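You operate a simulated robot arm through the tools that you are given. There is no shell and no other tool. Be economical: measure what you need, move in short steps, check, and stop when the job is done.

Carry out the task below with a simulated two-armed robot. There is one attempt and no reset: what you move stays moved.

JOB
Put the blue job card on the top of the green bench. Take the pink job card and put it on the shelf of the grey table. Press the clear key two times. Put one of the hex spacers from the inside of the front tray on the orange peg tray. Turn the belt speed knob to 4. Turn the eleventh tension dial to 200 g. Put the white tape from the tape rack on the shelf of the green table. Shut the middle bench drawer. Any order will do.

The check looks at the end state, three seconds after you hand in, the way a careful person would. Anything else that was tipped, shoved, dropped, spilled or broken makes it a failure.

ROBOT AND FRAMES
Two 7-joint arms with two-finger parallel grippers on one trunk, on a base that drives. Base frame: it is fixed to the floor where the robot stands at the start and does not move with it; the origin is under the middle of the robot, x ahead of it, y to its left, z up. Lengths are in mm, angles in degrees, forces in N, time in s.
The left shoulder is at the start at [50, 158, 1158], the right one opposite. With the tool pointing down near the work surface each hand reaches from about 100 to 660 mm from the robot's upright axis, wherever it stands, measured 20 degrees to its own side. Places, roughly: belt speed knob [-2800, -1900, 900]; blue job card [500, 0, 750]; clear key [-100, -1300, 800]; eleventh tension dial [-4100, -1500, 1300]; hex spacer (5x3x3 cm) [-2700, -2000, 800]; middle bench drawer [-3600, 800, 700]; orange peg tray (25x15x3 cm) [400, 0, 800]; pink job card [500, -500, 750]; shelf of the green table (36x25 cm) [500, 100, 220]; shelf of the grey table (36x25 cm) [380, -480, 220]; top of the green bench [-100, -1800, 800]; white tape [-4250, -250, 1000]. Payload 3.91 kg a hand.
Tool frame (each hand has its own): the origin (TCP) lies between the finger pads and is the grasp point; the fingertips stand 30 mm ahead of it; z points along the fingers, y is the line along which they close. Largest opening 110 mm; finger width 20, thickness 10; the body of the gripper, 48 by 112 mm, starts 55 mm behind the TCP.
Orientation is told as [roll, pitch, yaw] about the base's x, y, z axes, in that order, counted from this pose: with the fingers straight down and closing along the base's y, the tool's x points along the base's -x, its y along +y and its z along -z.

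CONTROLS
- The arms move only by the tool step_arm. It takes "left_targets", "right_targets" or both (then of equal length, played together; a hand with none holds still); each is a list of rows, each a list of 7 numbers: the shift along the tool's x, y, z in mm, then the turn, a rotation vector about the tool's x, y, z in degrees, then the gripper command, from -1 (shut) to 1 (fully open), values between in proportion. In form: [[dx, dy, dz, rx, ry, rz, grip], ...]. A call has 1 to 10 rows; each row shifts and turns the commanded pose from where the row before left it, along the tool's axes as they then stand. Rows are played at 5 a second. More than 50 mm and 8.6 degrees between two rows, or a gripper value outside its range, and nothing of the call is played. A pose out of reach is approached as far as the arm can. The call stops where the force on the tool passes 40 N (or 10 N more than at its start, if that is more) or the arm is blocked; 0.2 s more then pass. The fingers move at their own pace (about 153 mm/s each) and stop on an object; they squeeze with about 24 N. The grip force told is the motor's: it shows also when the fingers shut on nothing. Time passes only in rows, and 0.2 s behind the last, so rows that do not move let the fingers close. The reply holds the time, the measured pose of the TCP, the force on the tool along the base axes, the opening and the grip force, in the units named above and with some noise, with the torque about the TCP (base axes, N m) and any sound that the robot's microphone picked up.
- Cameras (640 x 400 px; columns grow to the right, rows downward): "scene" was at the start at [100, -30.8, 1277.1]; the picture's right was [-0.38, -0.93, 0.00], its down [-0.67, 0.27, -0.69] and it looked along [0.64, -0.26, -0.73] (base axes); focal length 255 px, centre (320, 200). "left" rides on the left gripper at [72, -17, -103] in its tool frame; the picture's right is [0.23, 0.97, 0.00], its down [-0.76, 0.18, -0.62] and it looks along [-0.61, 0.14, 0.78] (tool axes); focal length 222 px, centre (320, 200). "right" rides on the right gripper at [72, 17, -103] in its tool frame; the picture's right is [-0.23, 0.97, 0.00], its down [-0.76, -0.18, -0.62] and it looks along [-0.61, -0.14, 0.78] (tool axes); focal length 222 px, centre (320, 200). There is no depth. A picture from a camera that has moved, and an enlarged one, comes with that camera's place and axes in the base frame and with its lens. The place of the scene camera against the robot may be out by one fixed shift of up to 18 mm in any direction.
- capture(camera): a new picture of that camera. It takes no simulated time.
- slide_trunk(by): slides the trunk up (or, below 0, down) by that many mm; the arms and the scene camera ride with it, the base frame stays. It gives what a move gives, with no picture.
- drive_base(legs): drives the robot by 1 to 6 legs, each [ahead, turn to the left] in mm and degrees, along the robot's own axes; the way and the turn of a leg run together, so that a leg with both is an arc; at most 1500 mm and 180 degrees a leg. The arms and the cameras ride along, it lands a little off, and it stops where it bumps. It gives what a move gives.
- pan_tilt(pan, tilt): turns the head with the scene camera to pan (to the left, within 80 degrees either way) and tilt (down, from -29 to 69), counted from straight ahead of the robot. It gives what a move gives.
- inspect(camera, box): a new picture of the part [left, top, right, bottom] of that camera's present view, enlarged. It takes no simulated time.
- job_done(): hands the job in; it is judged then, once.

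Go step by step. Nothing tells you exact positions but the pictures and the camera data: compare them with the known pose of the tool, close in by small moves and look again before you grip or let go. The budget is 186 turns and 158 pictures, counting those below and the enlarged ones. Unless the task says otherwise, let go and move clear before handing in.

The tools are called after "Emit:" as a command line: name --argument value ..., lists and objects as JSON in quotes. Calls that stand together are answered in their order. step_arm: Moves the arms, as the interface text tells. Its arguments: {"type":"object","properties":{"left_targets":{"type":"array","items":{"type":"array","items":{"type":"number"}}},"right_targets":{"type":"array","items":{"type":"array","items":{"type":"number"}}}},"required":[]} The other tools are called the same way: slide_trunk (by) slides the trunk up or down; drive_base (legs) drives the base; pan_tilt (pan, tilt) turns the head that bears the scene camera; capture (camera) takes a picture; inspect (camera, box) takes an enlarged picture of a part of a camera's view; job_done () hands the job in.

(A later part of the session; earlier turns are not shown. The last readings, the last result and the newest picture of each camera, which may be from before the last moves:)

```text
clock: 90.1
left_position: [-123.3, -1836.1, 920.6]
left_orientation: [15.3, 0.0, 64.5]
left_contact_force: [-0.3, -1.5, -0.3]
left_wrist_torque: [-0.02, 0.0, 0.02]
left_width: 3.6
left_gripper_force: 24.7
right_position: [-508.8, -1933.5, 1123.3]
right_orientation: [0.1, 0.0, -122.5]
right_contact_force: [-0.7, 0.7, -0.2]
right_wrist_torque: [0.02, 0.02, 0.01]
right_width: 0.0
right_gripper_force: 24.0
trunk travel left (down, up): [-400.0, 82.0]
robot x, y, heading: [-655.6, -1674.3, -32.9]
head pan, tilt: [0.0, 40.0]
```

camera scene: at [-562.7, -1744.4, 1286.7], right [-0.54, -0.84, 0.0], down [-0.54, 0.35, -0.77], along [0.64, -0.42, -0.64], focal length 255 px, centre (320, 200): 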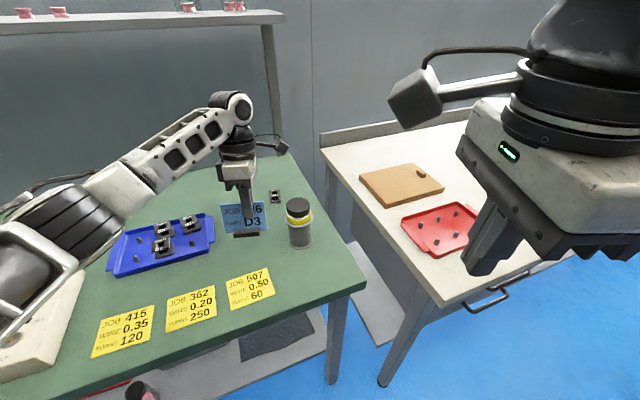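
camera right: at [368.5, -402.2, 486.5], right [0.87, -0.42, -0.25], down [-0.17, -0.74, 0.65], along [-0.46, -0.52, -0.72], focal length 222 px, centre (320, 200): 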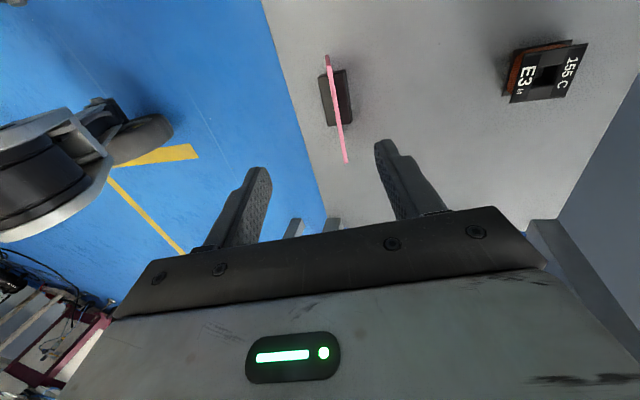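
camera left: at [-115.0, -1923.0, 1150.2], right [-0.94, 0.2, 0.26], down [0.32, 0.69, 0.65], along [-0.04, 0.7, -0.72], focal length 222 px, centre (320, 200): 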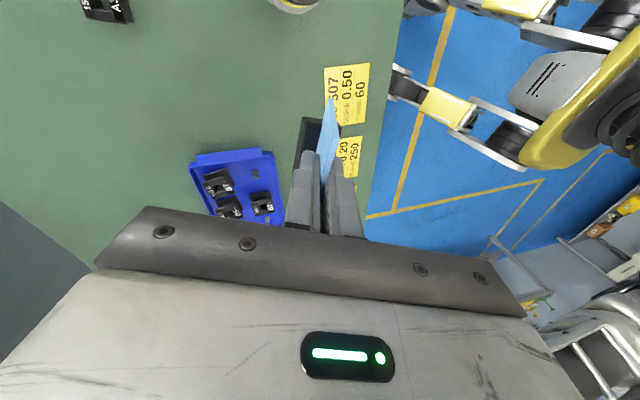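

Emit:
step_arm --left_targets '[[0, -1, 4, 0, 0, 0, -1], [0, -1, 4, 0, 0, 0, -1], [0, -0.8, 3, 0, 0, 0, -1], [0, 0, 0, 0, 0, 0, -1]]'

Emit:
inspect --camera "scene" --box '[200, 180, 320, 255]'

```text
clock: 91.1
left_position: [-123.3, -1835.9, 909.3]
left_orientation: [15.4, 0.0, 64.3]
left_contact_force: [-0.6, -0.4, -0.2]
left_wrist_torque: [-0.08, 0.0, 0.03]
left_width: 3.2
left_gripper_force: 24.1
right_position: [-509.3, -1933.3, 1121.8]
right_orientation: [0.0, -0.1, -122.5]
right_contact_force: [0.6, -0.5, -0.2]
right_wrist_torque: [-0.01, 0.0, -0.02]
right_width: 0.1
right_gripper_force: 24.0
trunk travel left (down, up): [-400.0, 82.0]
robot x, y, heading: [-656.5, -1673.6, -33.0]
head pan, tilt: [0.0, 40.0]
```

```text
5.33 times, centred on (260, 218) of scene
camera zoom: at [-562.7, -1744.4, 1286.7], right [-0.54, -0.84, 0.0], down [-0.54, 0.35, -0.77], along [0.64, -0.42, -0.64], focal length 1358 px, centre (640, 107)
```

zoom: 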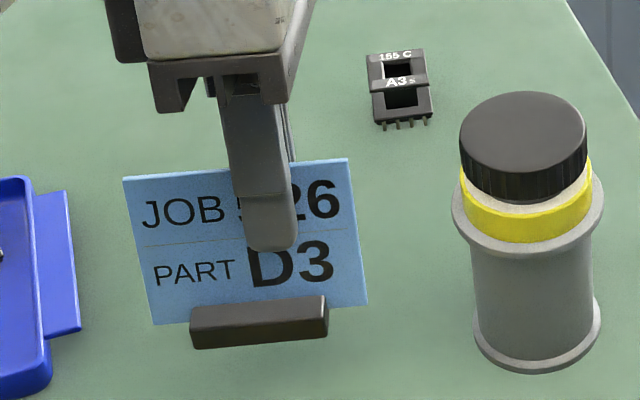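

No contact yet; I continue down.

Emit:
step_arm --left_targets '[[0, -1.3, 5, 0, 0, 0, -1], [0, -1.3, 5, 0, 0, 0, -1], [0, -1.3, 5, 0, 0, 0, -1], [0, -1.3, 5, 0, 0, 0, -1], [0, 0, 0, 0, 0, 0, -1]]'

Emit:
inspect --camera "scene" --box '[200, 180, 320, 255]'

```text
clock: 92.3
left_position: [-123.1, -1835.5, 889.1]
left_orientation: [15.3, 0.1, 64.5]
left_contact_force: [0.4, 0.4, 0.3]
left_wrist_torque: [-0.01, 0.0, -0.02]
left_width: 3.7
left_gripper_force: 23.7
right_position: [-509.5, -1933.1, 1121.7]
right_orientation: [0.0, 0.0, -122.4]
right_contact_force: [0.1, 0.3, 0.1]
right_wrist_torque: [0.02, -0.02, -0.05]
right_width: 0.2
right_gripper_force: 24.0
trunk travel left (down, up): [-400.0, 82.0]
robot x, y, heading: [-653.9, -1675.7, -32.9]
head pan, tilt: [0.0, 40.0]
```

```text
5.33 times, centred on (260, 218) of scene
camera zoom: at [-562.7, -1744.4, 1286.7], right [-0.54, -0.84, 0.0], down [-0.54, 0.35, -0.77], along [0.64, -0.42, -0.64], focal length 1358 px, centre (640, 107)
```

zoom: 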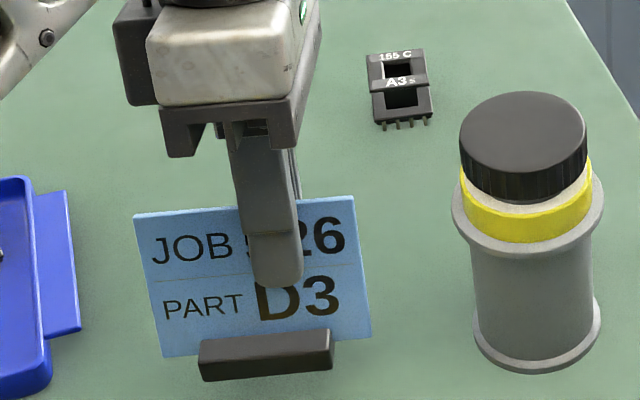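

The bench must be nearer z 800; I keep lowering in small steps.

Emit:
step_arm --left_targets '[[0, -1.3, 5, 0, 0, 0, -1], [0, -1.3, 5, 0, 0, 0, -1], [0, -1.3, 5, 0, 0, 0, -1], [0, 0, 0, 0, 0, 0, -1]]'

```text
clock: 93.3
left_position: [-124.0, -1835.1, 873.0]
left_orientation: [15.2, 0.1, 64.5]
left_contact_force: [-0.7, 0.1, 0.2]
left_wrist_torque: [0.0, 0.0, 0.02]
left_width: 3.4
left_gripper_force: 23.5
right_position: [-509.4, -1934.8, 1121.4]
right_orientation: [0.0, 0.0, -122.5]
right_contact_force: [-0.2, 0.8, -1.1]
right_wrist_torque: [-0.01, 0.0, 0.01]
right_width: 0.0
right_gripper_force: 23.5
trunk travel left (down, up): [-400.0, 82.0]
robot x, y, heading: [-655.3, -1676.0, -33.1]
head pan, tilt: [0.0, 40.0]
```

Emit:
step_arm --left_targets '[[0, -1, 4, 0, 0, 0, -1], [0, -1, 4, 0, 0, 0, -1], [0, -1, 4, 0, 0, 0, -1], [0, 0, 0, 0, 0, 0, -1]]'

Emit:
inspect --camera "scene" --box '[200, 190, 320, 265]'

```text
clock: 94.3
left_position: [-125.6, -1837.1, 862.8]
left_orientation: [15.0, 0.1, 64.3]
left_contact_force: [-3.3, 1.6, 19.4]
left_wrist_torque: [0.12, 0.32, 0.01]
left_width: 3.6
left_gripper_force: 24.0
right_position: [-510.9, -1931.9, 1122.5]
right_orientation: [0.1, 0.1, -122.5]
right_contact_force: [0.3, 0.0, -0.8]
right_wrist_torque: [-0.02, 0.01, 0.01]
right_width: 0.0
right_gripper_force: 24.1
trunk travel left (down, up): [-400.0, 82.0]
robot x, y, heading: [-653.0, -1676.5, -32.9]
head pan, tilt: [0.0, 40.0]
```

```text
5.33 times, centred on (260, 228) of scene
camera zoom: at [-564.7, -1743.6, 1287.1], right [-0.54, -0.84, 0.0], down [-0.54, 0.35, -0.77], along [0.64, -0.42, -0.64], focal length 1358 px, centre (640, 53)
```

zoom: 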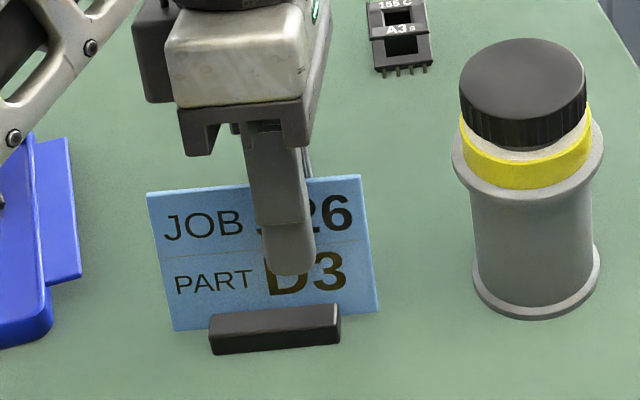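

Contact at 19 N: bench top is z≈800. I release and rise along the tool axis.

Emit:
step_arm --left_targets '[[0, 0.3, -1.5, 0, 0, 0, -1], [0, 0, 0, 0, 0, 0, 0.1], [0, 0, 0, 0, 0, 0, 0.1], [0, 0, 0, 0, 0, 0, 0.1], [0, 2, -20, 0, 0, 0, 0.1], [0, 3, -30, 0, 0, 0, 0.1], [0, 5, -40, 0, 0, 0, 0.1], [0, 11, -42, 0, 0, 0, 0.1], [0, 11, -42, 0, 0, 0, 0.1], [0, 11, -42, 0, 0, 0, 0.1]]'

Emit:
capture --camera "scene"

```text
clock: 96.5
left_position: [-109.6, -1843.6, 1083.2]
left_orientation: [15.2, -0.1, 64.4]
left_contact_force: [-0.4, 0.6, -0.1]
left_wrist_torque: [0.0, 0.0, 0.0]
left_width: 60.4
left_gripper_force: 0.0
right_position: [-509.0, -1932.9, 1123.5]
right_orientation: [0.0, 0.0, -122.5]
right_contact_force: [-0.2, 0.0, 0.4]
right_wrist_torque: [-0.02, -0.02, -0.03]
right_width: 0.0
right_gripper_force: 23.9
trunk travel left (down, up): [-400.0, 82.0]
robot x, y, heading: [-652.5, -1675.3, -33.1]
head pan, tilt: [0.0, 40.0]
```

```text
88 pictures are left
camera scene: at [-563.3, -1744.4, 1286.7], right [-0.54, -0.84, 0.0], down [-0.54, 0.35, -0.77], along [0.64, -0.42, -0.64], focal length 255 px, centre (320, 200)
```

scene: 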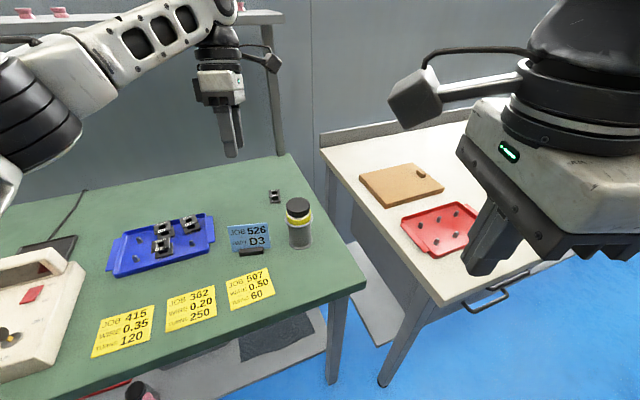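

The blue card stands free on the bench. I pull the left hand in, shut it for pressing, and shift the robot back along the bench to face the keypad.

Emit:
step_arm --left_targets '[[0, 35, 9, 7.6, 0, 0, -1], [0, 40, 5, 7.6, 0, 0, -1], [0, 40, 0, 0, 0, 0, -1], [0, 40, 0, 0, 0, 0, -1]]'

Emit:
drive_base --legs '[[0, 110], [250, 0], [0, -84]]'

Emit:
pan_tilt --pan 20 --tilt 45

Emit:
capture --camera "scene"

```text
clock: 97.5
left_position: [-251.5, -1773.9, 1083.8]
left_orientation: [0.0, 0.0, 64.5]
left_contact_force: [0.2, 0.0, 0.0]
left_wrist_torque: [0.03, 0.02, 0.02]
left_width: 0.1
left_gripper_force: 24.2
right_position: [-509.4, -1933.2, 1122.6]
right_orientation: [-0.1, 0.0, -122.5]
right_contact_force: [0.4, -0.2, 0.5]
right_wrist_torque: [-0.01, -0.03, -0.03]
right_width: 0.0
right_gripper_force: 24.3
trunk travel left (down, up): [-400.0, 82.0]
robot x, y, heading: [-652.6, -1676.5, -32.8]
head pan, tilt: [0.0, 40.0]
```

```text
clock: 107.5
left_position: [-188.4, -1349.6, 1084.6]
left_orientation: [0.0, 0.0, 89.9]
left_contact_force: [0.3, -0.3, 0.0]
left_wrist_torque: [-0.02, -0.02, 0.0]
left_width: 0.1
left_gripper_force: 24.4
right_position: [-355.2, -1603.2, 1122.6]
right_orientation: [0.0, -0.1, -96.9]
right_contact_force: [0.1, -0.1, 0.3]
right_wrist_torque: [-0.01, 0.0, 0.0]
right_width: 0.0
right_gripper_force: 24.3
trunk travel left (down, up): [-400.0, 82.0]
robot x, y, heading: [-597.5, -1435.7, -7.5]
head pan, tilt: [0.0, 40.0]
```

```text
clock: 108.3
left_position: [-188.8, -1349.4, 1084.4]
left_orientation: [0.1, -0.1, 89.9]
left_contact_force: [-0.3, -0.1, 0.4]
left_wrist_torque: [0.01, -0.01, 0.01]
left_width: 0.0
left_gripper_force: 24.4
right_position: [-353.8, -1604.4, 1123.2]
right_orientation: [-0.1, 0.0, -96.9]
right_contact_force: [0.3, 0.3, 1.0]
right_wrist_torque: [-0.03, 0.0, 0.05]
right_width: 0.1
right_gripper_force: 23.9
trunk travel left (down, up): [-400.0, 82.0]
robot x, y, heading: [-592.2, -1432.2, -7.3]
head pan, tilt: [20.0, 45.0]
```

```text
87 pictures are left
camera scene: at [-490.6, -1421.0, 1279.5], right [0.22, -0.98, 0.0], down [-0.69, -0.15, -0.71], along [0.69, 0.15, -0.71], focal length 255 px, centre (320, 200)
```

scene: 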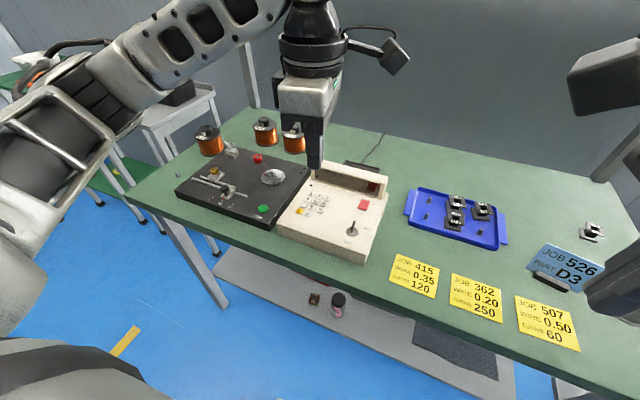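

Two views agree on the C key near [-119,-1292]. I bring the closed left fingertips above it, squared to the device, and look.

Emit:
step_arm --left_targets '[[0, 0, 0, 0, 0, 6.5, -1], [0, 0, 0, 0, 0, 6.5, -1], [-18, -13, 36, 0, 0, 0, -1], [-18, -13, 36, 0, 0, 0, -1], [-18, -13, 36, 0, 0, 0, -1], [-18, -13, 36, 0, 0, 0, -1]]'

Emit:
capture --camera "left"

Emit:
inspect --camera "scene" --box '[240, 140, 400, 240]'

```text
clock: 109.7
left_position: [-120.2, -1290.2, 938.2]
left_orientation: [0.0, 0.0, 76.9]
left_contact_force: [0.1, 0.2, 0.1]
left_wrist_torque: [-0.02, 0.03, -0.04]
left_width: 0.0
left_gripper_force: 24.2
right_position: [-353.1, -1603.4, 1123.7]
right_orientation: [0.0, 0.0, -97.0]
right_contact_force: [-0.3, 0.0, -1.3]
right_wrist_torque: [-0.01, -0.03, -0.03]
right_width: 0.0
right_gripper_force: 24.1
trunk travel left (down, up): [-400.0, 82.0]
robot x, y, heading: [-591.2, -1434.0, -7.5]
head pan, tilt: [20.0, 45.0]
```

```text
86 pictures are left
camera left: at [-120.2, -1367.0, 1043.8], right [-1.0, 0.0, 0.0], down [0.0, 0.78, 0.62], along [0.0, 0.62, -0.78], focal length 222 px, centre (320, 200)
```

left: 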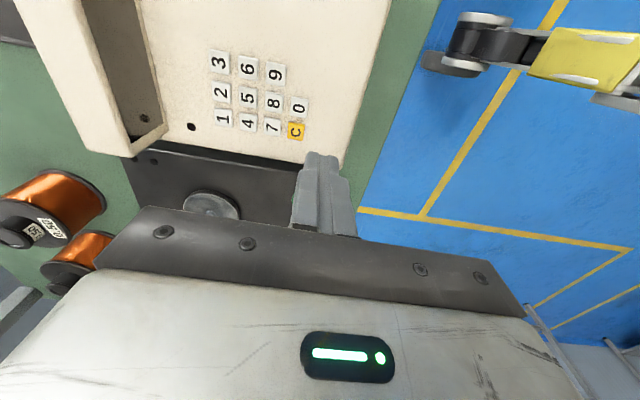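

```text
4.00 times, centred on (320, 190) of scene
camera zoom: at [-490.4, -1420.7, 1279.4], right [0.22, -0.98, 0.0], down [-0.69, -0.15, -0.71], along [0.69, 0.15, -0.71], focal length 1018 px, centre (320, 240)
```

zoom: 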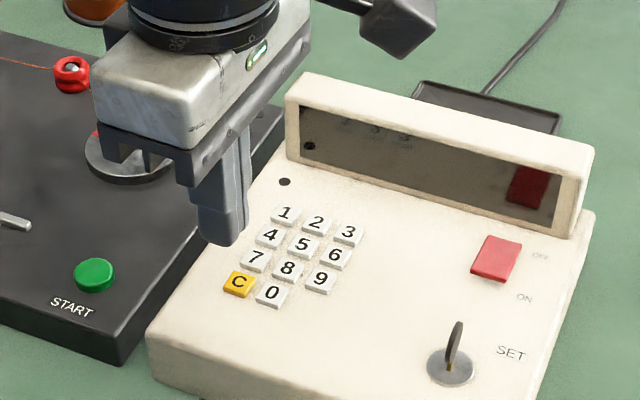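

The C key resolves to about [-97,-1290, z≈846]. I shift there (biased slightly away from the 7 and 0 keys), lower to ~15 mm above and check.

Emit:
step_arm --left_targets '[[-10, -17, 0, 0, 0, 0, -1], [0, 0, 22, 0, 0, 0, -1], [0, 0, 20, 0, 0, 0, -1], [0, 0, 0, 0, 0, 0, -1]]'

Emit:
inspect --camera "left" --box '[240, 100, 400, 200]'

Emit:
inspect --camera "scene" --box '[260, 175, 340, 225]'

```text
clock: 110.7
left_position: [-103.5, -1283.7, 897.6]
left_orientation: [-0.1, 0.0, 76.9]
left_contact_force: [0.6, -0.7, -0.3]
left_wrist_torque: [0.0, -0.01, 0.04]
left_width: 0.0
left_gripper_force: 24.0
right_position: [-352.8, -1602.9, 1123.1]
right_orientation: [0.0, -0.1, -97.0]
right_contact_force: [-0.3, 0.4, -0.1]
right_wrist_torque: [0.01, 0.02, 0.0]
right_width: 0.2
right_gripper_force: 23.8
trunk travel left (down, up): [-400.0, 82.0]
robot x, y, heading: [-599.0, -1433.1, -7.5]
head pan, tilt: [20.0, 45.0]
```

```text
4.00 times, centred on (320, 150) of left
camera zoom: at [-102.3, -1361.5, 1001.3], right [-1.0, 0.0, 0.0], down [0.0, 0.78, 0.62], along [0.0, 0.62, -0.78], focal length 888 px, centre (320, 400)
```

zoom: 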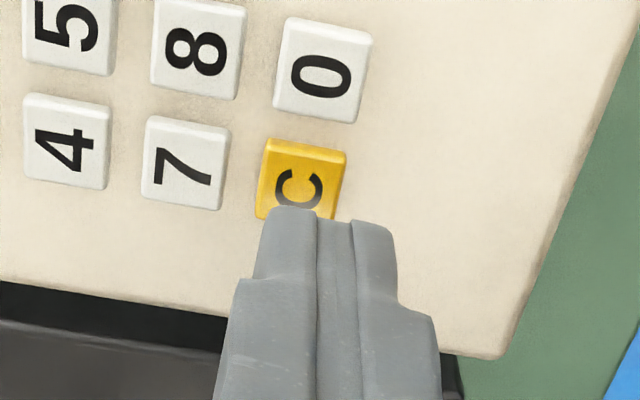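

```text
8.00 times, centred on (300, 200) of scene
camera zoom: at [-490.6, -1421.0, 1279.4], right [0.22, -0.98, 0.0], down [-0.69, -0.15, -0.71], along [0.69, 0.15, -0.71], focal length 2037 px, centre (480, 200)
```

zoom: 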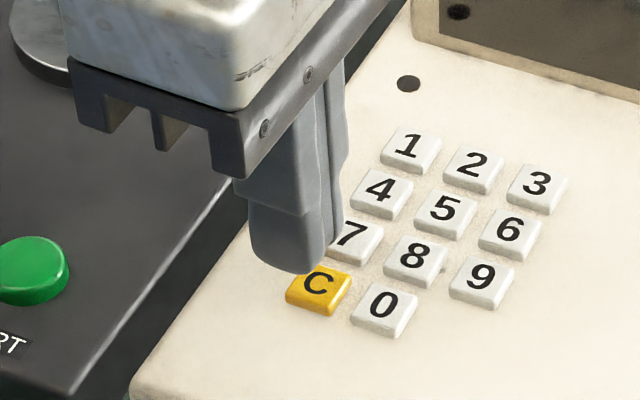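

Tip placement is right: over C only. I lower slowly to press.

Emit:
step_arm --left_targets '[[0, 0, 8, 0, 0, 0, -1], [0, 0, 6, 0, 0, 0, -1], [0, 0, 2, 0, 0, 0, -1], [0, 0, 2, 0, 0, 0, -1], [0, 0, 2, 0, 0, 0, -1], [0, 0, 0, 0, 0, 0, -1]]'

```text
clock: 112.1
left_position: [-101.9, -1285.7, 878.3]
left_orientation: [0.0, 0.0, 76.9]
left_contact_force: [0.3, 0.3, 4.1]
left_wrist_torque: [0.01, 0.02, -0.03]
left_width: 0.0
left_gripper_force: 24.1
right_position: [-354.7, -1604.0, 1123.1]
right_orientation: [0.0, 0.0, -97.1]
right_contact_force: [-0.2, 0.3, 0.4]
right_wrist_torque: [-0.03, 0.02, -0.03]
right_width: 0.2
right_gripper_force: 23.8
trunk travel left (down, up): [-400.0, 82.0]
robot x, y, heading: [-596.5, -1434.6, -7.6]
head pan, tilt: [20.0, 45.0]
heard: click
```

First click heard. I lift off fully and press once more.

Emit:
step_arm --left_targets '[[0, 0, -10, 0, 0, 0, -1], [0, 0, -5, 0, 0, 0, -1], [0, 0, 0, 0, 0, 0, -1]]'

Emit:
step_arm --left_targets '[[0, 0, 7, 0, 0, 0, -1], [0, 0, 4, 0, 0, 0, -1], [0, 0, 2, 0, 0, 0, -1], [0, 0, 2, 0, 0, 0, -1], [0, 0, 0, 0, 0, 0, -1]]'

```text
clock: 112.9
left_position: [-104.2, -1286.2, 892.3]
left_orientation: [0.0, 0.0, 76.9]
left_contact_force: [-0.5, 0.3, -0.6]
left_wrist_torque: [0.02, 0.03, 0.01]
left_width: 0.1
left_gripper_force: 23.3
right_position: [-352.9, -1603.7, 1122.1]
right_orientation: [0.0, 0.0, -96.9]
right_contact_force: [-1.1, -0.6, -0.4]
right_wrist_torque: [0.01, -0.01, 0.01]
right_width: 0.0
right_gripper_force: 23.7
trunk travel left (down, up): [-400.0, 82.0]
robot x, y, heading: [-597.2, -1433.1, -7.5]
head pan, tilt: [20.0, 45.0]
```

```text
clock: 114.1
left_position: [-103.4, -1285.5, 877.0]
left_orientation: [0.0, 0.0, 76.8]
left_contact_force: [-1.1, -0.1, 4.0]
left_wrist_torque: [0.05, 0.02, 0.01]
left_width: 0.1
left_gripper_force: 24.5
right_position: [-354.2, -1603.7, 1122.6]
right_orientation: [0.0, 0.0, -97.0]
right_contact_force: [0.0, -0.1, 0.6]
right_wrist_torque: [-0.03, 0.0, 0.01]
right_width: 0.0
right_gripper_force: 23.9
trunk travel left (down, up): [-400.0, 82.0]
robot x, y, heading: [-598.6, -1431.2, -7.4]
head pan, tilt: [20.0, 45.0]
heard: click
```

Second click heard. I raise and retract the left hand, back off, turn west and look.

Emit:
step_arm --left_targets '[[0, 0, -45, 0, 0, 0, -1], [0, 0, -45, 0, 0, 0, -1], [0, 0, -45, 0, 0, 0, -1], [0, 0, -45, 0, 0, 0, -1], [0, 0, -40, 0, 0, 0, -1], [11, 45, 0, 0, 0, 0, -1], [11, 45, 0, 0, 0, 0, -1], [11, 45, 0, 0, 0, 0, -1], [11, 45, 0, 0, 0, 0, -1]]'

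Emit:
drive_base --legs '[[-400, 0], [0, -180]]'

Emit:
pan_tilt --pan 0 --tilt 15

Emit:
capture --camera "scene"

```text
clock: 116.1
left_position: [-288.7, -1287.2, 1097.8]
left_orientation: [0.1, 0.0, 76.9]
left_contact_force: [0.4, -0.5, -0.5]
left_wrist_torque: [-0.01, -0.01, -0.01]
left_width: 0.1
left_gripper_force: 24.3
right_position: [-355.1, -1603.1, 1122.1]
right_orientation: [0.0, 0.0, -97.0]
right_contact_force: [-0.4, -0.3, -0.2]
right_wrist_torque: [-0.03, -0.03, 0.01]
right_width: 0.1
right_gripper_force: 24.3
trunk travel left (down, up): [-400.0, 82.0]
robot x, y, heading: [-593.9, -1433.5, -7.6]
head pan, tilt: [20.0, 45.0]
```

```text
clock: 125.9
left_position: [-1299.6, -1527.4, 1096.8]
left_orientation: [0.0, -0.1, -102.6]
left_contact_force: [-0.2, -0.3, -0.2]
left_wrist_torque: [0.01, -0.02, -0.01]
left_width: 0.0
left_gripper_force: 24.0
right_position: [-1237.1, -1211.3, 1123.3]
right_orientation: [-0.1, 0.0, 83.5]
right_contact_force: [0.3, -0.5, -0.2]
right_wrist_torque: [-0.02, -0.02, -0.03]
right_width: 0.2
right_gripper_force: 24.6
trunk travel left (down, up): [-400.0, 82.0]
robot x, y, heading: [-994.7, -1378.7, 172.9]
head pan, tilt: [20.0, 45.0]
```

```text
clock: 126.9
left_position: [-1299.2, -1527.5, 1097.8]
left_orientation: [0.1, 0.0, -102.5]
left_contact_force: [0.1, -0.5, 0.2]
left_wrist_torque: [0.0, -0.02, -0.02]
left_width: 0.1
left_gripper_force: 23.7
right_position: [-1237.2, -1211.1, 1123.4]
right_orientation: [0.0, 0.0, 83.5]
right_contact_force: [0.2, 0.0, 0.2]
right_wrist_torque: [0.02, -0.02, -0.01]
right_width: 0.0
right_gripper_force: 24.1
trunk travel left (down, up): [-400.0, 82.0]
robot x, y, heading: [-994.5, -1380.4, 173.0]
head pan, tilt: [0.0, 15.0]
```

```text
82 pictures are left
camera scene: at [-1140.3, -1364.3, 1326.2], right [0.12, 0.99, 0.0], down [0.26, -0.03, -0.97], along [-0.96, 0.12, -0.26], focal length 255 px, centre (320, 200)
```

scene: 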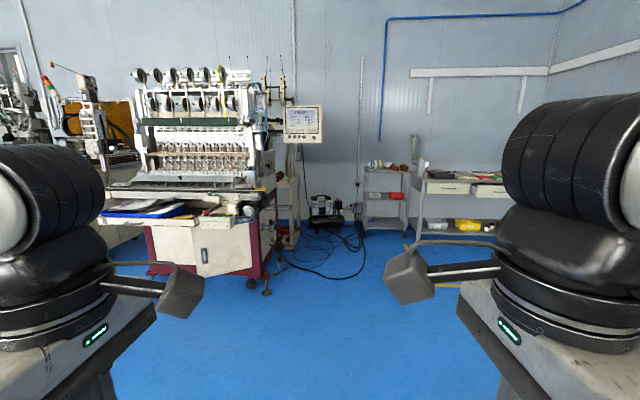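

A winding machine stands ahead-left, a tape trolley in the middle back and the drawer bench at right. I zoom in on the machine and the right side.

Emit:
inspect --camera "scene" --box '[90, 55, 330, 205]'

Emit:
inspect --camera "scene" --box '[340, 140, 520, 252]'

Emit:
inspect --camera "scene" --box '[90, 150, 330, 300]'

```text
2.67 times, centred on (210, 130) of scene
camera zoom: at [-1140.3, -1364.3, 1326.2], right [0.12, 0.99, 0.0], down [0.26, -0.03, -0.97], along [-0.96, 0.12, -0.26], focal length 679 px, centre (613, 387)
```

zoom: 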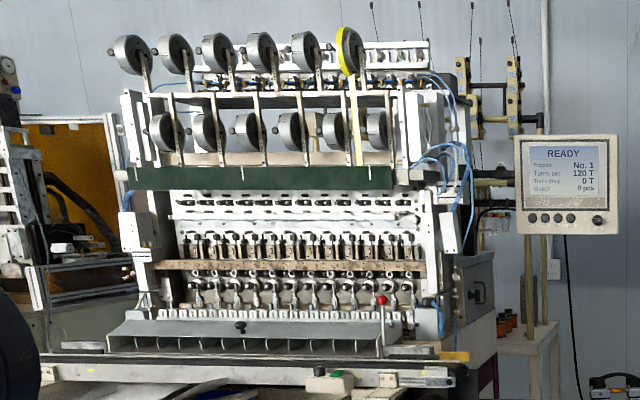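

```text
3.56 times, centred on (430, 196) of scene
camera zoom: at [-1140.3, -1364.3, 1326.2], right [0.12, 0.99, 0.0], down [0.26, -0.03, -0.97], along [-0.96, 0.12, -0.26], focal length 905 px, centre (-71, 214)
```

zoom: 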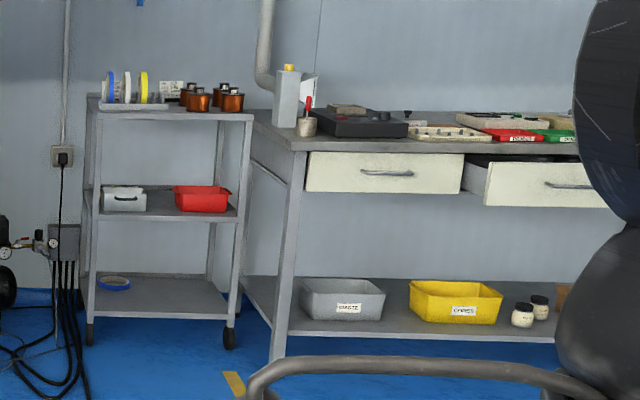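

```text
2.67 times, centred on (210, 225) of scene
camera zoom: at [-1140.3, -1364.3, 1326.2], right [0.12, 0.99, 0.0], down [0.26, -0.03, -0.97], along [-0.96, 0.12, -0.26], focal length 679 px, centre (613, 133)
```

zoom: 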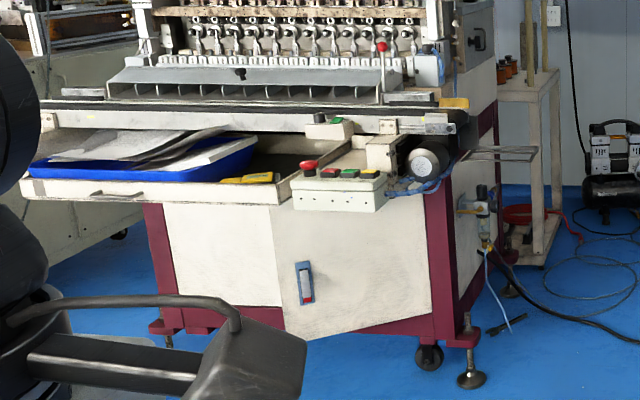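

I drive over to stand in front of the winding machine.

Emit:
drive_base --legs '[[0, 31.5], [1200, 0], [0, -24.5]]'

Emit:
pan_tilt --pan 0 --tilt 30

Emit:
capture --camera "scene"

```text
clock: 135.8
left_position: [-2380.3, -2070.5, 1099.2]
left_orientation: [0.1, 0.0, -95.2]
left_contact_force: [-0.3, 0.2, 0.3]
left_wrist_torque: [0.0, 0.02, -0.02]
left_width: 0.0
left_gripper_force: 24.0
right_position: [-2356.7, -1748.3, 1121.6]
right_orientation: [0.0, 0.0, 90.8]
right_contact_force: [-0.6, -0.2, -0.6]
right_wrist_torque: [-0.02, -0.03, -0.03]
right_width: 0.0
right_gripper_force: 24.2
trunk travel left (down, up): [-400.0, 82.0]
robot x, y, heading: [-2092.7, -1882.8, -179.7]
head pan, tilt: [0.0, 15.0]
```

```text
clock: 136.6
left_position: [-2380.5, -2070.4, 1098.3]
left_orientation: [0.1, 0.0, -95.4]
left_contact_force: [-0.3, 0.2, 0.1]
left_wrist_torque: [0.0, 0.01, 0.04]
left_width: 0.0
left_gripper_force: 23.4
right_position: [-2356.7, -1747.5, 1122.6]
right_orientation: [0.0, 0.0, 90.8]
right_contact_force: [-0.1, 0.0, -0.9]
right_wrist_torque: [-0.02, 0.0, -0.02]
right_width: 0.2
right_gripper_force: 23.9
trunk travel left (down, up): [-400.0, 82.0]
robot x, y, heading: [-2097.0, -1887.9, -179.5]
head pan, tilt: [0.0, 30.0]
```

```text
78 pictures are left
camera scene: at [-2239.7, -1886.3, 1302.1], right [-0.01, 1.0, 0.0], down [0.5, 0.0, -0.87], along [-0.87, -0.01, -0.5], focal length 255 px, centre (320, 200)
```

scene: 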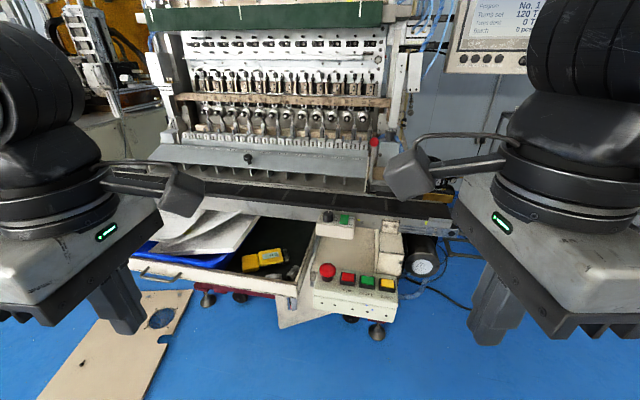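

Emit:
inspect --camera "scene" --box '[200, 190, 440, 340]'

Emit:
inspect --camera "scene" --box '[150, 0, 410, 162]'

Emit:
inspect --camera "scene" --box '[220, 230, 320, 292]'

```text
2.67 times, centred on (320, 265) of scene
camera zoom: at [-2239.7, -1886.3, 1302.1], right [-0.01, 1.0, 0.0], down [0.5, 0.0, -0.87], along [-0.87, -0.01, -0.5], focal length 679 px, centre (320, 27)
```

zoom: 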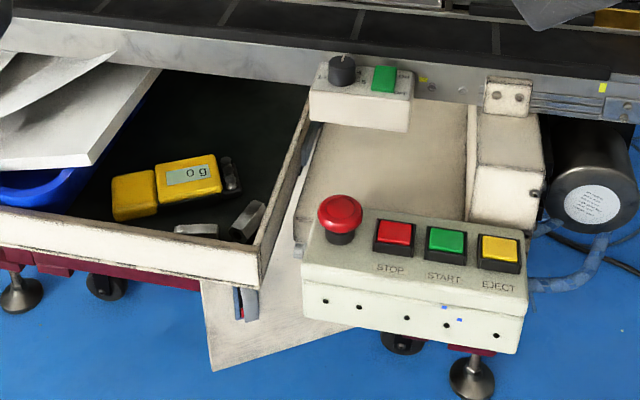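

```text
2.46 times, centred on (280, 81) of scene
camera zoom: at [-2239.7, -1886.3, 1302.1], right [-0.01, 1.0, 0.0], down [0.5, 0.0, -0.87], along [-0.87, -0.01, -0.5], focal length 627 px, centre (418, 493)
```

zoom: 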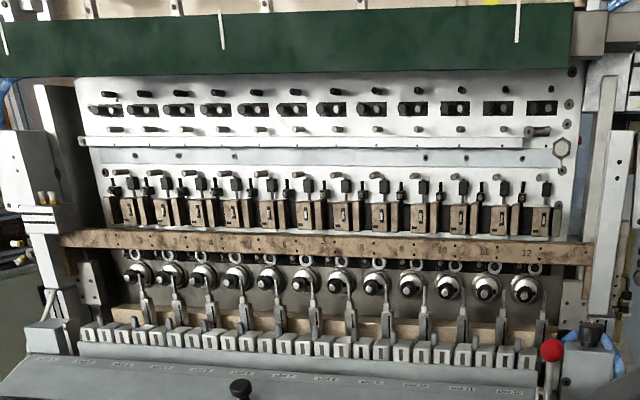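

```text
6.40 times, centred on (270, 261) of scene
camera zoom: at [-2239.7, -1886.3, 1302.1], right [-0.01, 1.0, 0.0], down [0.5, 0.0, -0.87], along [-0.87, -0.01, -0.5], focal length 1630 px, centre (640, -190)
```

zoom: 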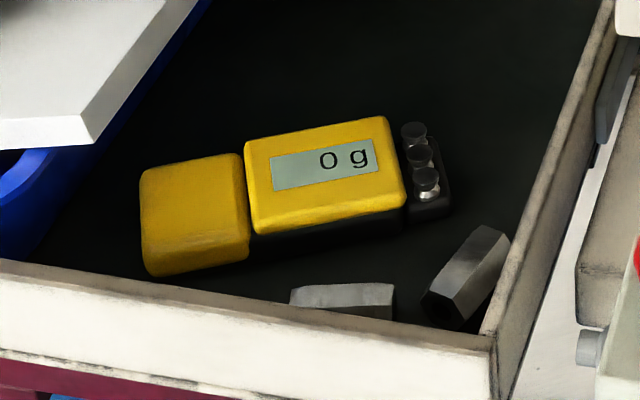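

I see the belt-speed box (knob with scale), the front tray with a yellow scale and two hex spacers. I drive 200 mm closer and put the left hand above the spacers.

Emit:
drive_base --legs '[[190, 0]]'

Emit:
step_arm --left_targets '[[30, -25, 20, 0, 0, 8, 0.6], [30, -30, 20, 0, 0, 0, 0.6], [20, -35, 20, 0, 0, 0, 0.6], [0, -35, 20, 0, 0, 0, 0.6], [0, 0, 0, 0, 0, 0, 0.6]]'

Emit:
capture --camera "left"

Emit:
pan_tilt --pan 0 --tilt 45

Emit:
capture --camera "scene"

```text
clock: 138.1
left_position: [-2570.1, -2072.6, 1097.7]
left_orientation: [0.1, -0.1, -95.2]
left_contact_force: [-0.2, 0.0, -0.6]
left_wrist_torque: [0.01, -0.02, 0.05]
left_width: 0.1
left_gripper_force: 23.9
right_position: [-2549.1, -1749.7, 1122.1]
right_orientation: [0.0, 0.1, 90.9]
right_contact_force: [-0.2, -0.6, -0.9]
right_wrist_torque: [-0.02, 0.01, 0.01]
right_width: 0.0
right_gripper_force: 24.0
trunk travel left (down, up): [-400.0, 82.0]
robot x, y, heading: [-2283.3, -1887.6, -179.5]
head pan, tilt: [0.0, 30.0]
```

```text
clock: 139.3
left_position: [-2678.2, -1968.3, 1016.1]
left_orientation: [0.0, 0.0, -103.2]
left_contact_force: [0.4, 0.0, -0.2]
left_wrist_torque: [-0.02, 0.0, 0.0]
left_width: 88.0
left_gripper_force: 0.0
right_position: [-2547.9, -1750.2, 1122.6]
right_orientation: [0.0, -0.1, 90.9]
right_contact_force: [0.0, -0.1, 0.2]
right_wrist_torque: [-0.02, -0.03, -0.01]
right_width: 0.0
right_gripper_force: 24.2
trunk travel left (down, up): [-400.0, 82.0]
robot x, y, heading: [-2284.8, -1884.3, -179.5]
head pan, tilt: [0.0, 30.0]
```

```text
74 pictures are left
camera left: at [-2676.7, -1895.9, 1121.9], right [1.0, 0.0, 0.0], down [0.0, -0.78, 0.62], along [0.0, -0.62, -0.78], focal length 222 px, centre (320, 200)
```

left: 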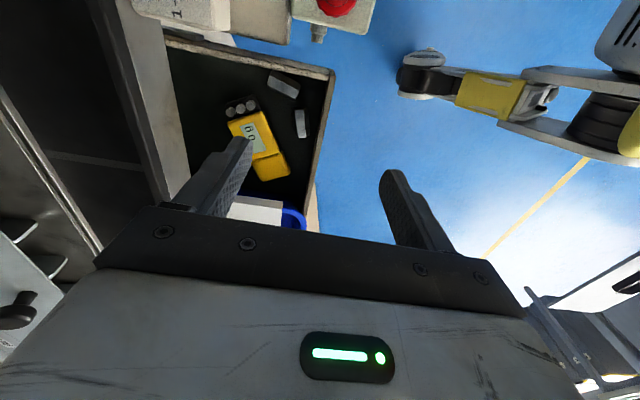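

```text
clock: 140.1
left_position: [-2678.0, -1967.9, 1016.5]
left_orientation: [0.0, -0.1, -103.2]
left_contact_force: [0.3, -0.1, 0.4]
left_wrist_torque: [0.01, 0.0, 0.02]
left_width: 87.9
left_gripper_force: 0.0
right_position: [-2547.7, -1749.8, 1122.4]
right_orientation: [0.0, 0.0, 90.9]
right_contact_force: [0.3, 0.3, -0.1]
right_wrist_torque: [0.0, 0.04, 0.01]
right_width: 0.4
right_gripper_force: 24.0
trunk travel left (down, up): [-400.0, 82.0]
robot x, y, heading: [-2282.6, -1885.3, -179.5]
head pan, tilt: [0.0, 45.0]
```

```text
73 pictures are left
camera scene: at [-2420.7, -1887.7, 1279.5], right [-0.01, 1.0, 0.0], down [0.71, 0.01, -0.71], along [-0.71, -0.01, -0.71], focal length 255 px, centre (320, 200)
```

scene: 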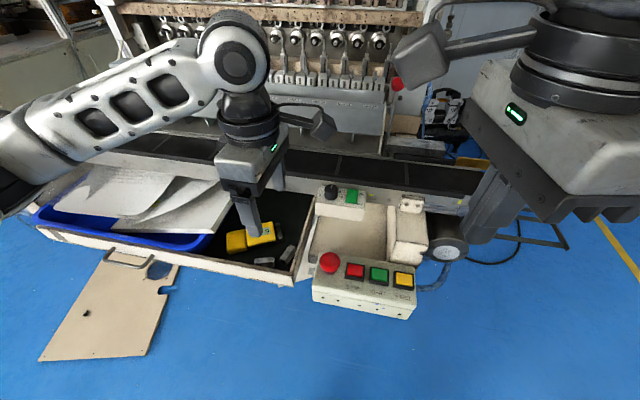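

Emit:
inspect --camera "left" --box '[220, 40, 348, 120]'

Emit:
inspect --camera "scene" --box '[220, 215, 316, 275]'

```text
5.00 times, centred on (284, 80) of left
camera zoom: at [-2676.5, -1896.1, 1122.2], right [1.0, 0.0, 0.0], down [0.0, -0.78, 0.62], along [0.0, -0.62, -0.78], focal length 1111 px, centre (500, 800)
```

zoom: 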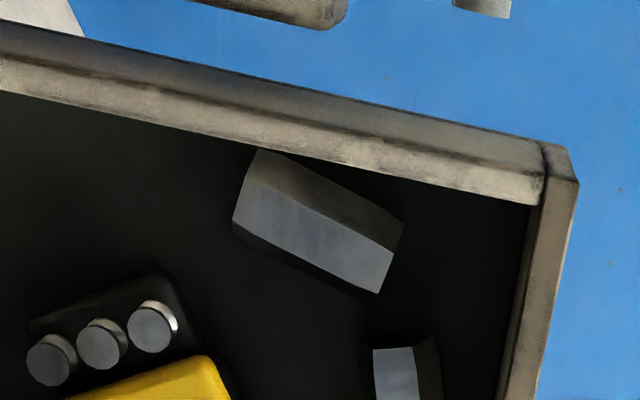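

```text
6.67 times, centred on (268, 245) of scene
camera zoom: at [-2420.7, -1887.7, 1279.5], right [-0.01, 1.0, 0.0], down [0.71, 0.01, -0.71], along [-0.71, -0.01, -0.71], focal length 1698 px, centre (667, -100)
```

zoom: 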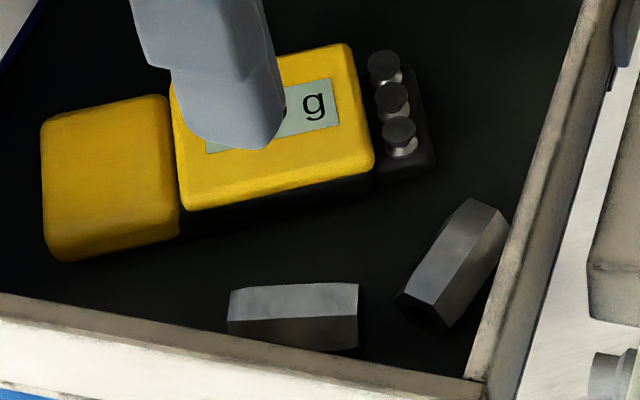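

Spacer B (lying across, near [-2701,-1996, 843]) has better clearance: ~18 mm to the front wall, ~40 mm behind. I move above it and check angle and gaps.

Emit:
step_arm --left_targets '[[-16, -8, 20, 0, 0, 0, -0.2], [-16, -8, 20, 0, 0, 0, -0.2], [0, 0, 20, 0, 0, -8, -0.2], [0, 0, 0, 0, 0, 0, -0.2]]'

Emit:
inspect --camera "left" --box '[256, 50, 384, 130]'

Emit:
inspect --camera "scene" --box '[200, 190, 328, 270]'

```text
clock: 141.1
left_position: [-2702.8, -1996.6, 957.5]
left_orientation: [0.0, 0.0, -95.0]
left_contact_force: [-0.2, 0.2, -1.2]
left_wrist_torque: [0.0, 0.02, 0.0]
left_width: 44.0
left_gripper_force: 0.1
right_position: [-2547.9, -1749.9, 1122.7]
right_orientation: [0.0, 0.0, 90.9]
right_contact_force: [-0.4, 0.1, 0.3]
right_wrist_torque: [-0.03, 0.01, 0.0]
right_width: 0.1
right_gripper_force: 24.6
trunk travel left (down, up): [-400.0, 82.0]
robot x, y, heading: [-2283.6, -1885.0, -179.7]
head pan, tilt: [0.0, 45.0]
```

```text
5.00 times, centred on (320, 90) of left
camera zoom: at [-2711.0, -1924.6, 1062.7], right [0.99, 0.14, 0.0], down [0.11, -0.77, 0.62], along [0.09, -0.62, -0.78], focal length 1111 px, centre (320, 750)
```

zoom: 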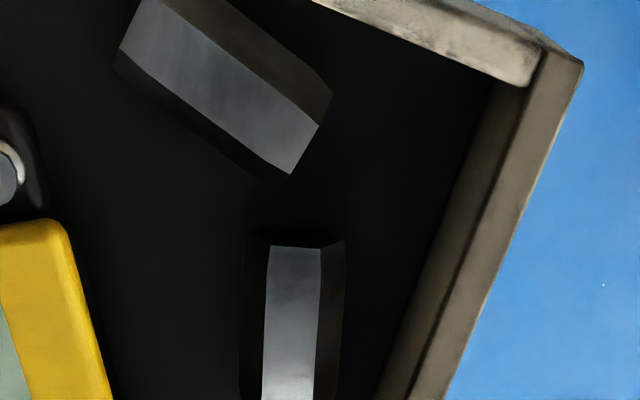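

```text
5.00 times, centred on (264, 230) of scene
camera zoom: at [-2420.7, -1887.7, 1279.4], right [-0.01, 1.0, 0.0], down [0.71, 0.01, -0.71], along [-0.71, -0.01, -0.71], focal length 1273 px, centre (600, 50)
```

zoom: 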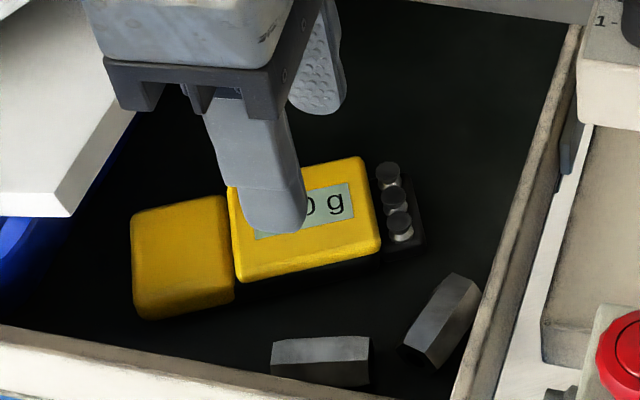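

B needs care: only ~10 mm to the wall at its middle, ~17 mm at its near end. I plan to straddle that end first, nudge B away from the wall by closing off-centre, then re-grip in the middle. I align and lower to just above.

Emit:
step_arm --left_targets '[[0, 0, 0, 0, 0, -5.5, -0.38], [0, 0, 0, 0, 0, -5.5, -0.38], [14.5, -8, 25, 0, 0, 0, -0.38], [0, 0, 30, 0, 0, 0, -0.38], [0, 0, 0, 0, 0, 0, -0.38]]'

Emit:
inspect --camera "left" --box '[240, 80, 400, 180]'

Emit:
inspect --camera "scene" --box '[220, 200, 316, 260]'

```text
clock: 142.3
left_position: [-2711.2, -1981.7, 903.7]
left_orientation: [0.0, 0.0, -84.2]
left_contact_force: [0.2, 0.6, -0.1]
left_wrist_torque: [0.01, -0.02, 0.0]
left_width: 34.1
left_gripper_force: 0.1
right_position: [-2548.1, -1749.5, 1123.2]
right_orientation: [0.0, -0.1, 90.9]
right_contact_force: [0.5, 0.5, -0.3]
right_wrist_torque: [0.05, -0.02, 0.01]
right_width: 0.0
right_gripper_force: 23.7
trunk travel left (down, up): [-400.0, 82.0]
robot x, y, heading: [-2287.7, -1891.9, -179.6]
head pan, tilt: [0.0, 45.0]
```

```text
4.00 times, centred on (320, 130) of left
camera zoom: at [-2733.8, -1913.4, 1007.8], right [0.95, 0.32, 0.0], down [0.25, -0.74, 0.62], along [0.2, -0.59, -0.78], focal length 888 px, centre (320, 480)
```

zoom: 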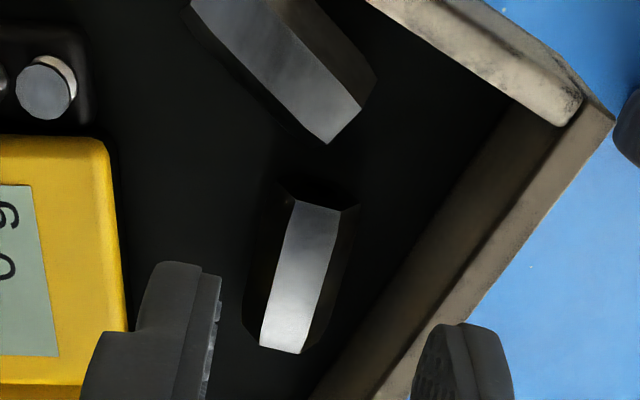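

```text
6.67 times, centred on (268, 230) of scene
camera zoom: at [-2420.7, -1887.6, 1279.4], right [-0.01, 1.0, 0.0], down [0.71, 0.01, -0.71], along [-0.71, -0.01, -0.71], focal length 1698 px, centre (667, 0)
```

zoom: 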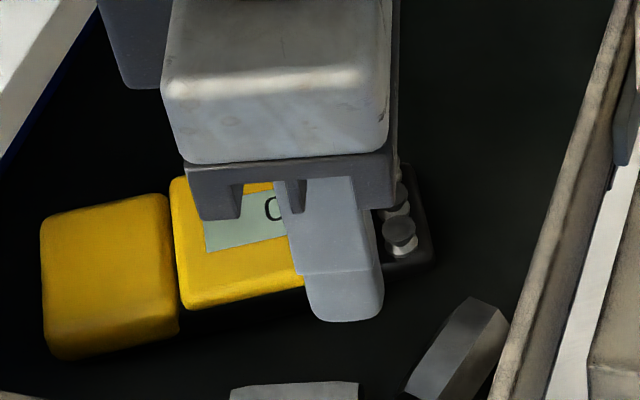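

Better triangulation over the views puts B's centre at [-2706,-2008, z≈805]. I correct 13 mm along −y, undo 4° of yaw, and lower until the tips are just at its top.

Emit:
step_arm --left_targets '[[-13, 0, 10, 0, 0, 4, -0.38], [0, 0, 25, 0, 0, 0, -0.38], [0, 0, 18, 0, 0, 0, -0.38], [0, 0, 0, 0, 0, 0, -0.38]]'

Emit:
inspect --camera "left" --box '[240, 100, 400, 200]'

```text
clock: 143.3
left_position: [-2709.5, -1994.7, 849.8]
left_orientation: [0.1, 0.0, -88.3]
left_contact_force: [0.1, 0.3, -0.3]
left_wrist_torque: [0.02, -0.01, -0.02]
left_width: 34.2
left_gripper_force: 0.1
right_position: [-2547.8, -1749.7, 1123.7]
right_orientation: [0.0, 0.0, 90.9]
right_contact_force: [0.6, 0.8, 0.4]
right_wrist_torque: [-0.01, 0.0, 0.03]
right_width: 0.0
right_gripper_force: 24.3
trunk travel left (down, up): [-400.0, 82.0]
robot x, y, heading: [-2286.3, -1885.0, -179.5]
head pan, tilt: [0.0, 45.0]
```

```text
4.00 times, centred on (320, 150) of left
camera zoom: at [-2727.6, -1925.0, 954.5], right [0.97, 0.26, 0.0], down [0.2, -0.76, 0.62], along [0.16, -0.6, -0.78], focal length 888 px, centre (320, 400)
```

zoom: 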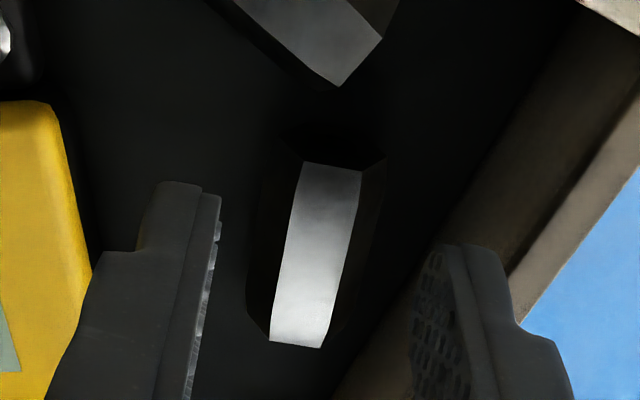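

The depth of B is still ambiguous; I check from the scene camera how the fingertips sit relative to it.

Emit:
inspect --camera "scene" --box '[220, 215, 316, 275]'

```text
6.67 times, centred on (268, 245) of scene
camera zoom: at [-2420.7, -1887.7, 1279.4], right [-0.01, 1.0, 0.0], down [0.71, 0.01, -0.71], along [-0.71, -0.01, -0.71], focal length 1698 px, centre (667, -100)
```

zoom: 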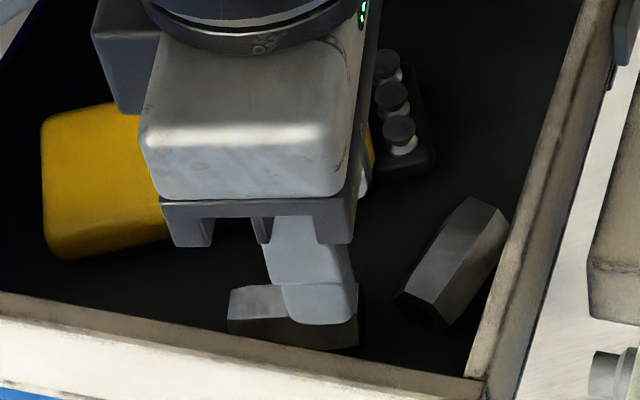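

Using the visible fingertip as reference, B is at about [-2704,-2015, 785], ~27 mm wide. I straddle just its near end, where the wall gap is ~17 mm, lower, and close to swing that end away from the wall.

Emit:
step_arm --left_targets '[[4, 0, 0, 0, 0, 0, -0.2], [0, 0, 15, 0, 0, 0, -0.2], [0, 0, 15, 0, 0, 0, -0.2], [0, 0, 10, 0, 0, 0, -0.2], [0, 0, 0, 0, 0, 0, -0.2]]'

Emit:
inspect --camera "left" --box '[240, 100, 400, 200]'

```text
clock: 144.5
left_position: [-2711.3, -1990.7, 818.2]
left_orientation: [-0.7, 0.3, -88.4]
left_contact_force: [2.5, -0.7, 16.0]
left_wrist_torque: [-0.15, -0.59, -0.03]
left_width: 45.2
left_gripper_force: 1.0
right_position: [-2547.6, -1750.5, 1123.1]
right_orientation: [0.1, 0.1, 91.0]
right_contact_force: [-0.6, 0.3, -0.1]
right_wrist_torque: [0.01, -0.02, -0.01]
right_width: 0.0
right_gripper_force: 23.9
trunk travel left (down, up): [-400.0, 82.0]
robot x, y, heading: [-2286.2, -1886.1, -179.7]
head pan, tilt: [0.0, 45.0]
stopped in row 5 (left hand): the force on the tool passed its limit at 44 N (the readings are from after the stop); the commanded pose is now the measured one
```

```text
4.00 times, centred on (320, 150) of left
camera zoom: at [-2729.4, -1921.1, 922.5], right [0.97, 0.26, -0.01], down [0.21, -0.76, 0.62], along [0.15, -0.6, -0.79], focal length 888 px, centre (320, 400)
```

zoom: 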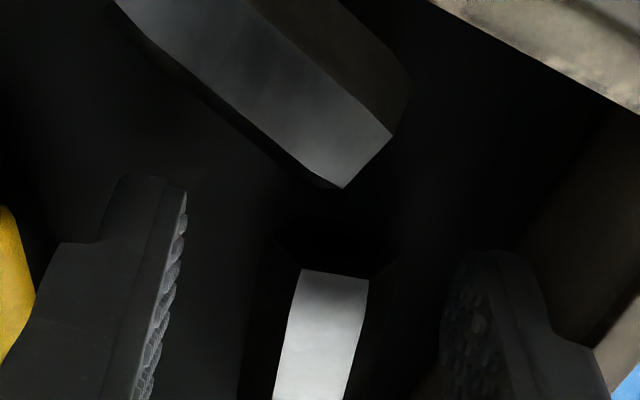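

The front finger touched the tray wall (torque points to x≈-2675). The tips are already at mid-height of the spacer, so I lift 2 mm and close gently here to swing its end away from the wall.

Emit:
step_arm --left_targets '[[0, -2, -3, 0, 0, 0, -0.2], [0, 0, 0, 0, 0, 0, -0.4], [0, 0, 0, 0, 0, 0, -0.5], [0, 0, 0, 0, 0, 0, -0.6], [0, 0, 0, 0, 0, 0, -0.6]]'

Emit:
inspect --camera "left" --box '[240, 100, 400, 200]'

Emit:
inspect --camera "scene" --box '[220, 215, 316, 275]'

```text
clock: 145.7
left_position: [-2713.6, -1991.7, 818.0]
left_orientation: [-0.5, 0.1, -88.3]
left_contact_force: [-0.2, -0.4, -1.4]
left_wrist_torque: [-0.02, 0.0, 0.0]
left_width: 22.8
left_gripper_force: 0.8
right_position: [-2548.2, -1750.2, 1123.2]
right_orientation: [0.0, 0.0, 90.9]
right_contact_force: [-0.4, 0.2, -0.4]
right_wrist_torque: [0.0, -0.02, 0.03]
right_width: 0.0
right_gripper_force: 24.1
trunk travel left (down, up): [-400.0, 82.0]
robot x, y, heading: [-2286.0, -1885.9, -179.8]
head pan, tilt: [0.0, 45.0]
```

```text
4.00 times, centred on (320, 150) of left
camera zoom: at [-2731.6, -1921.7, 922.6], right [0.97, 0.26, -0.01], down [0.21, -0.76, 0.62], along [0.15, -0.6, -0.79], focal length 888 px, centre (320, 400)
```

zoom: 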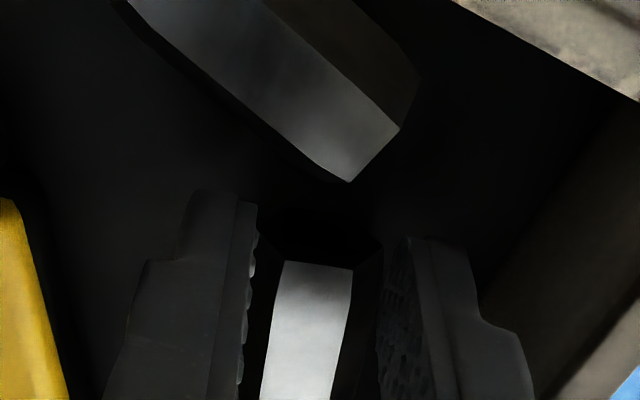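

```text
6.67 times, centred on (268, 245) of scene
camera zoom: at [-2420.6, -1887.8, 1279.4], right [-0.01, 1.0, 0.0], down [0.71, 0.01, -0.71], along [-0.71, -0.01, -0.71], focal length 1698 px, centre (667, -100)
```

zoom: 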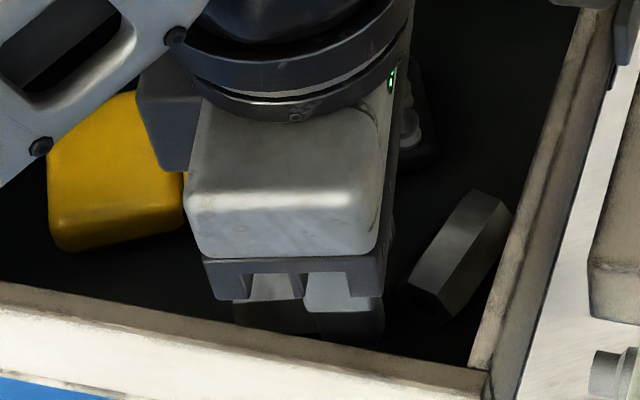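

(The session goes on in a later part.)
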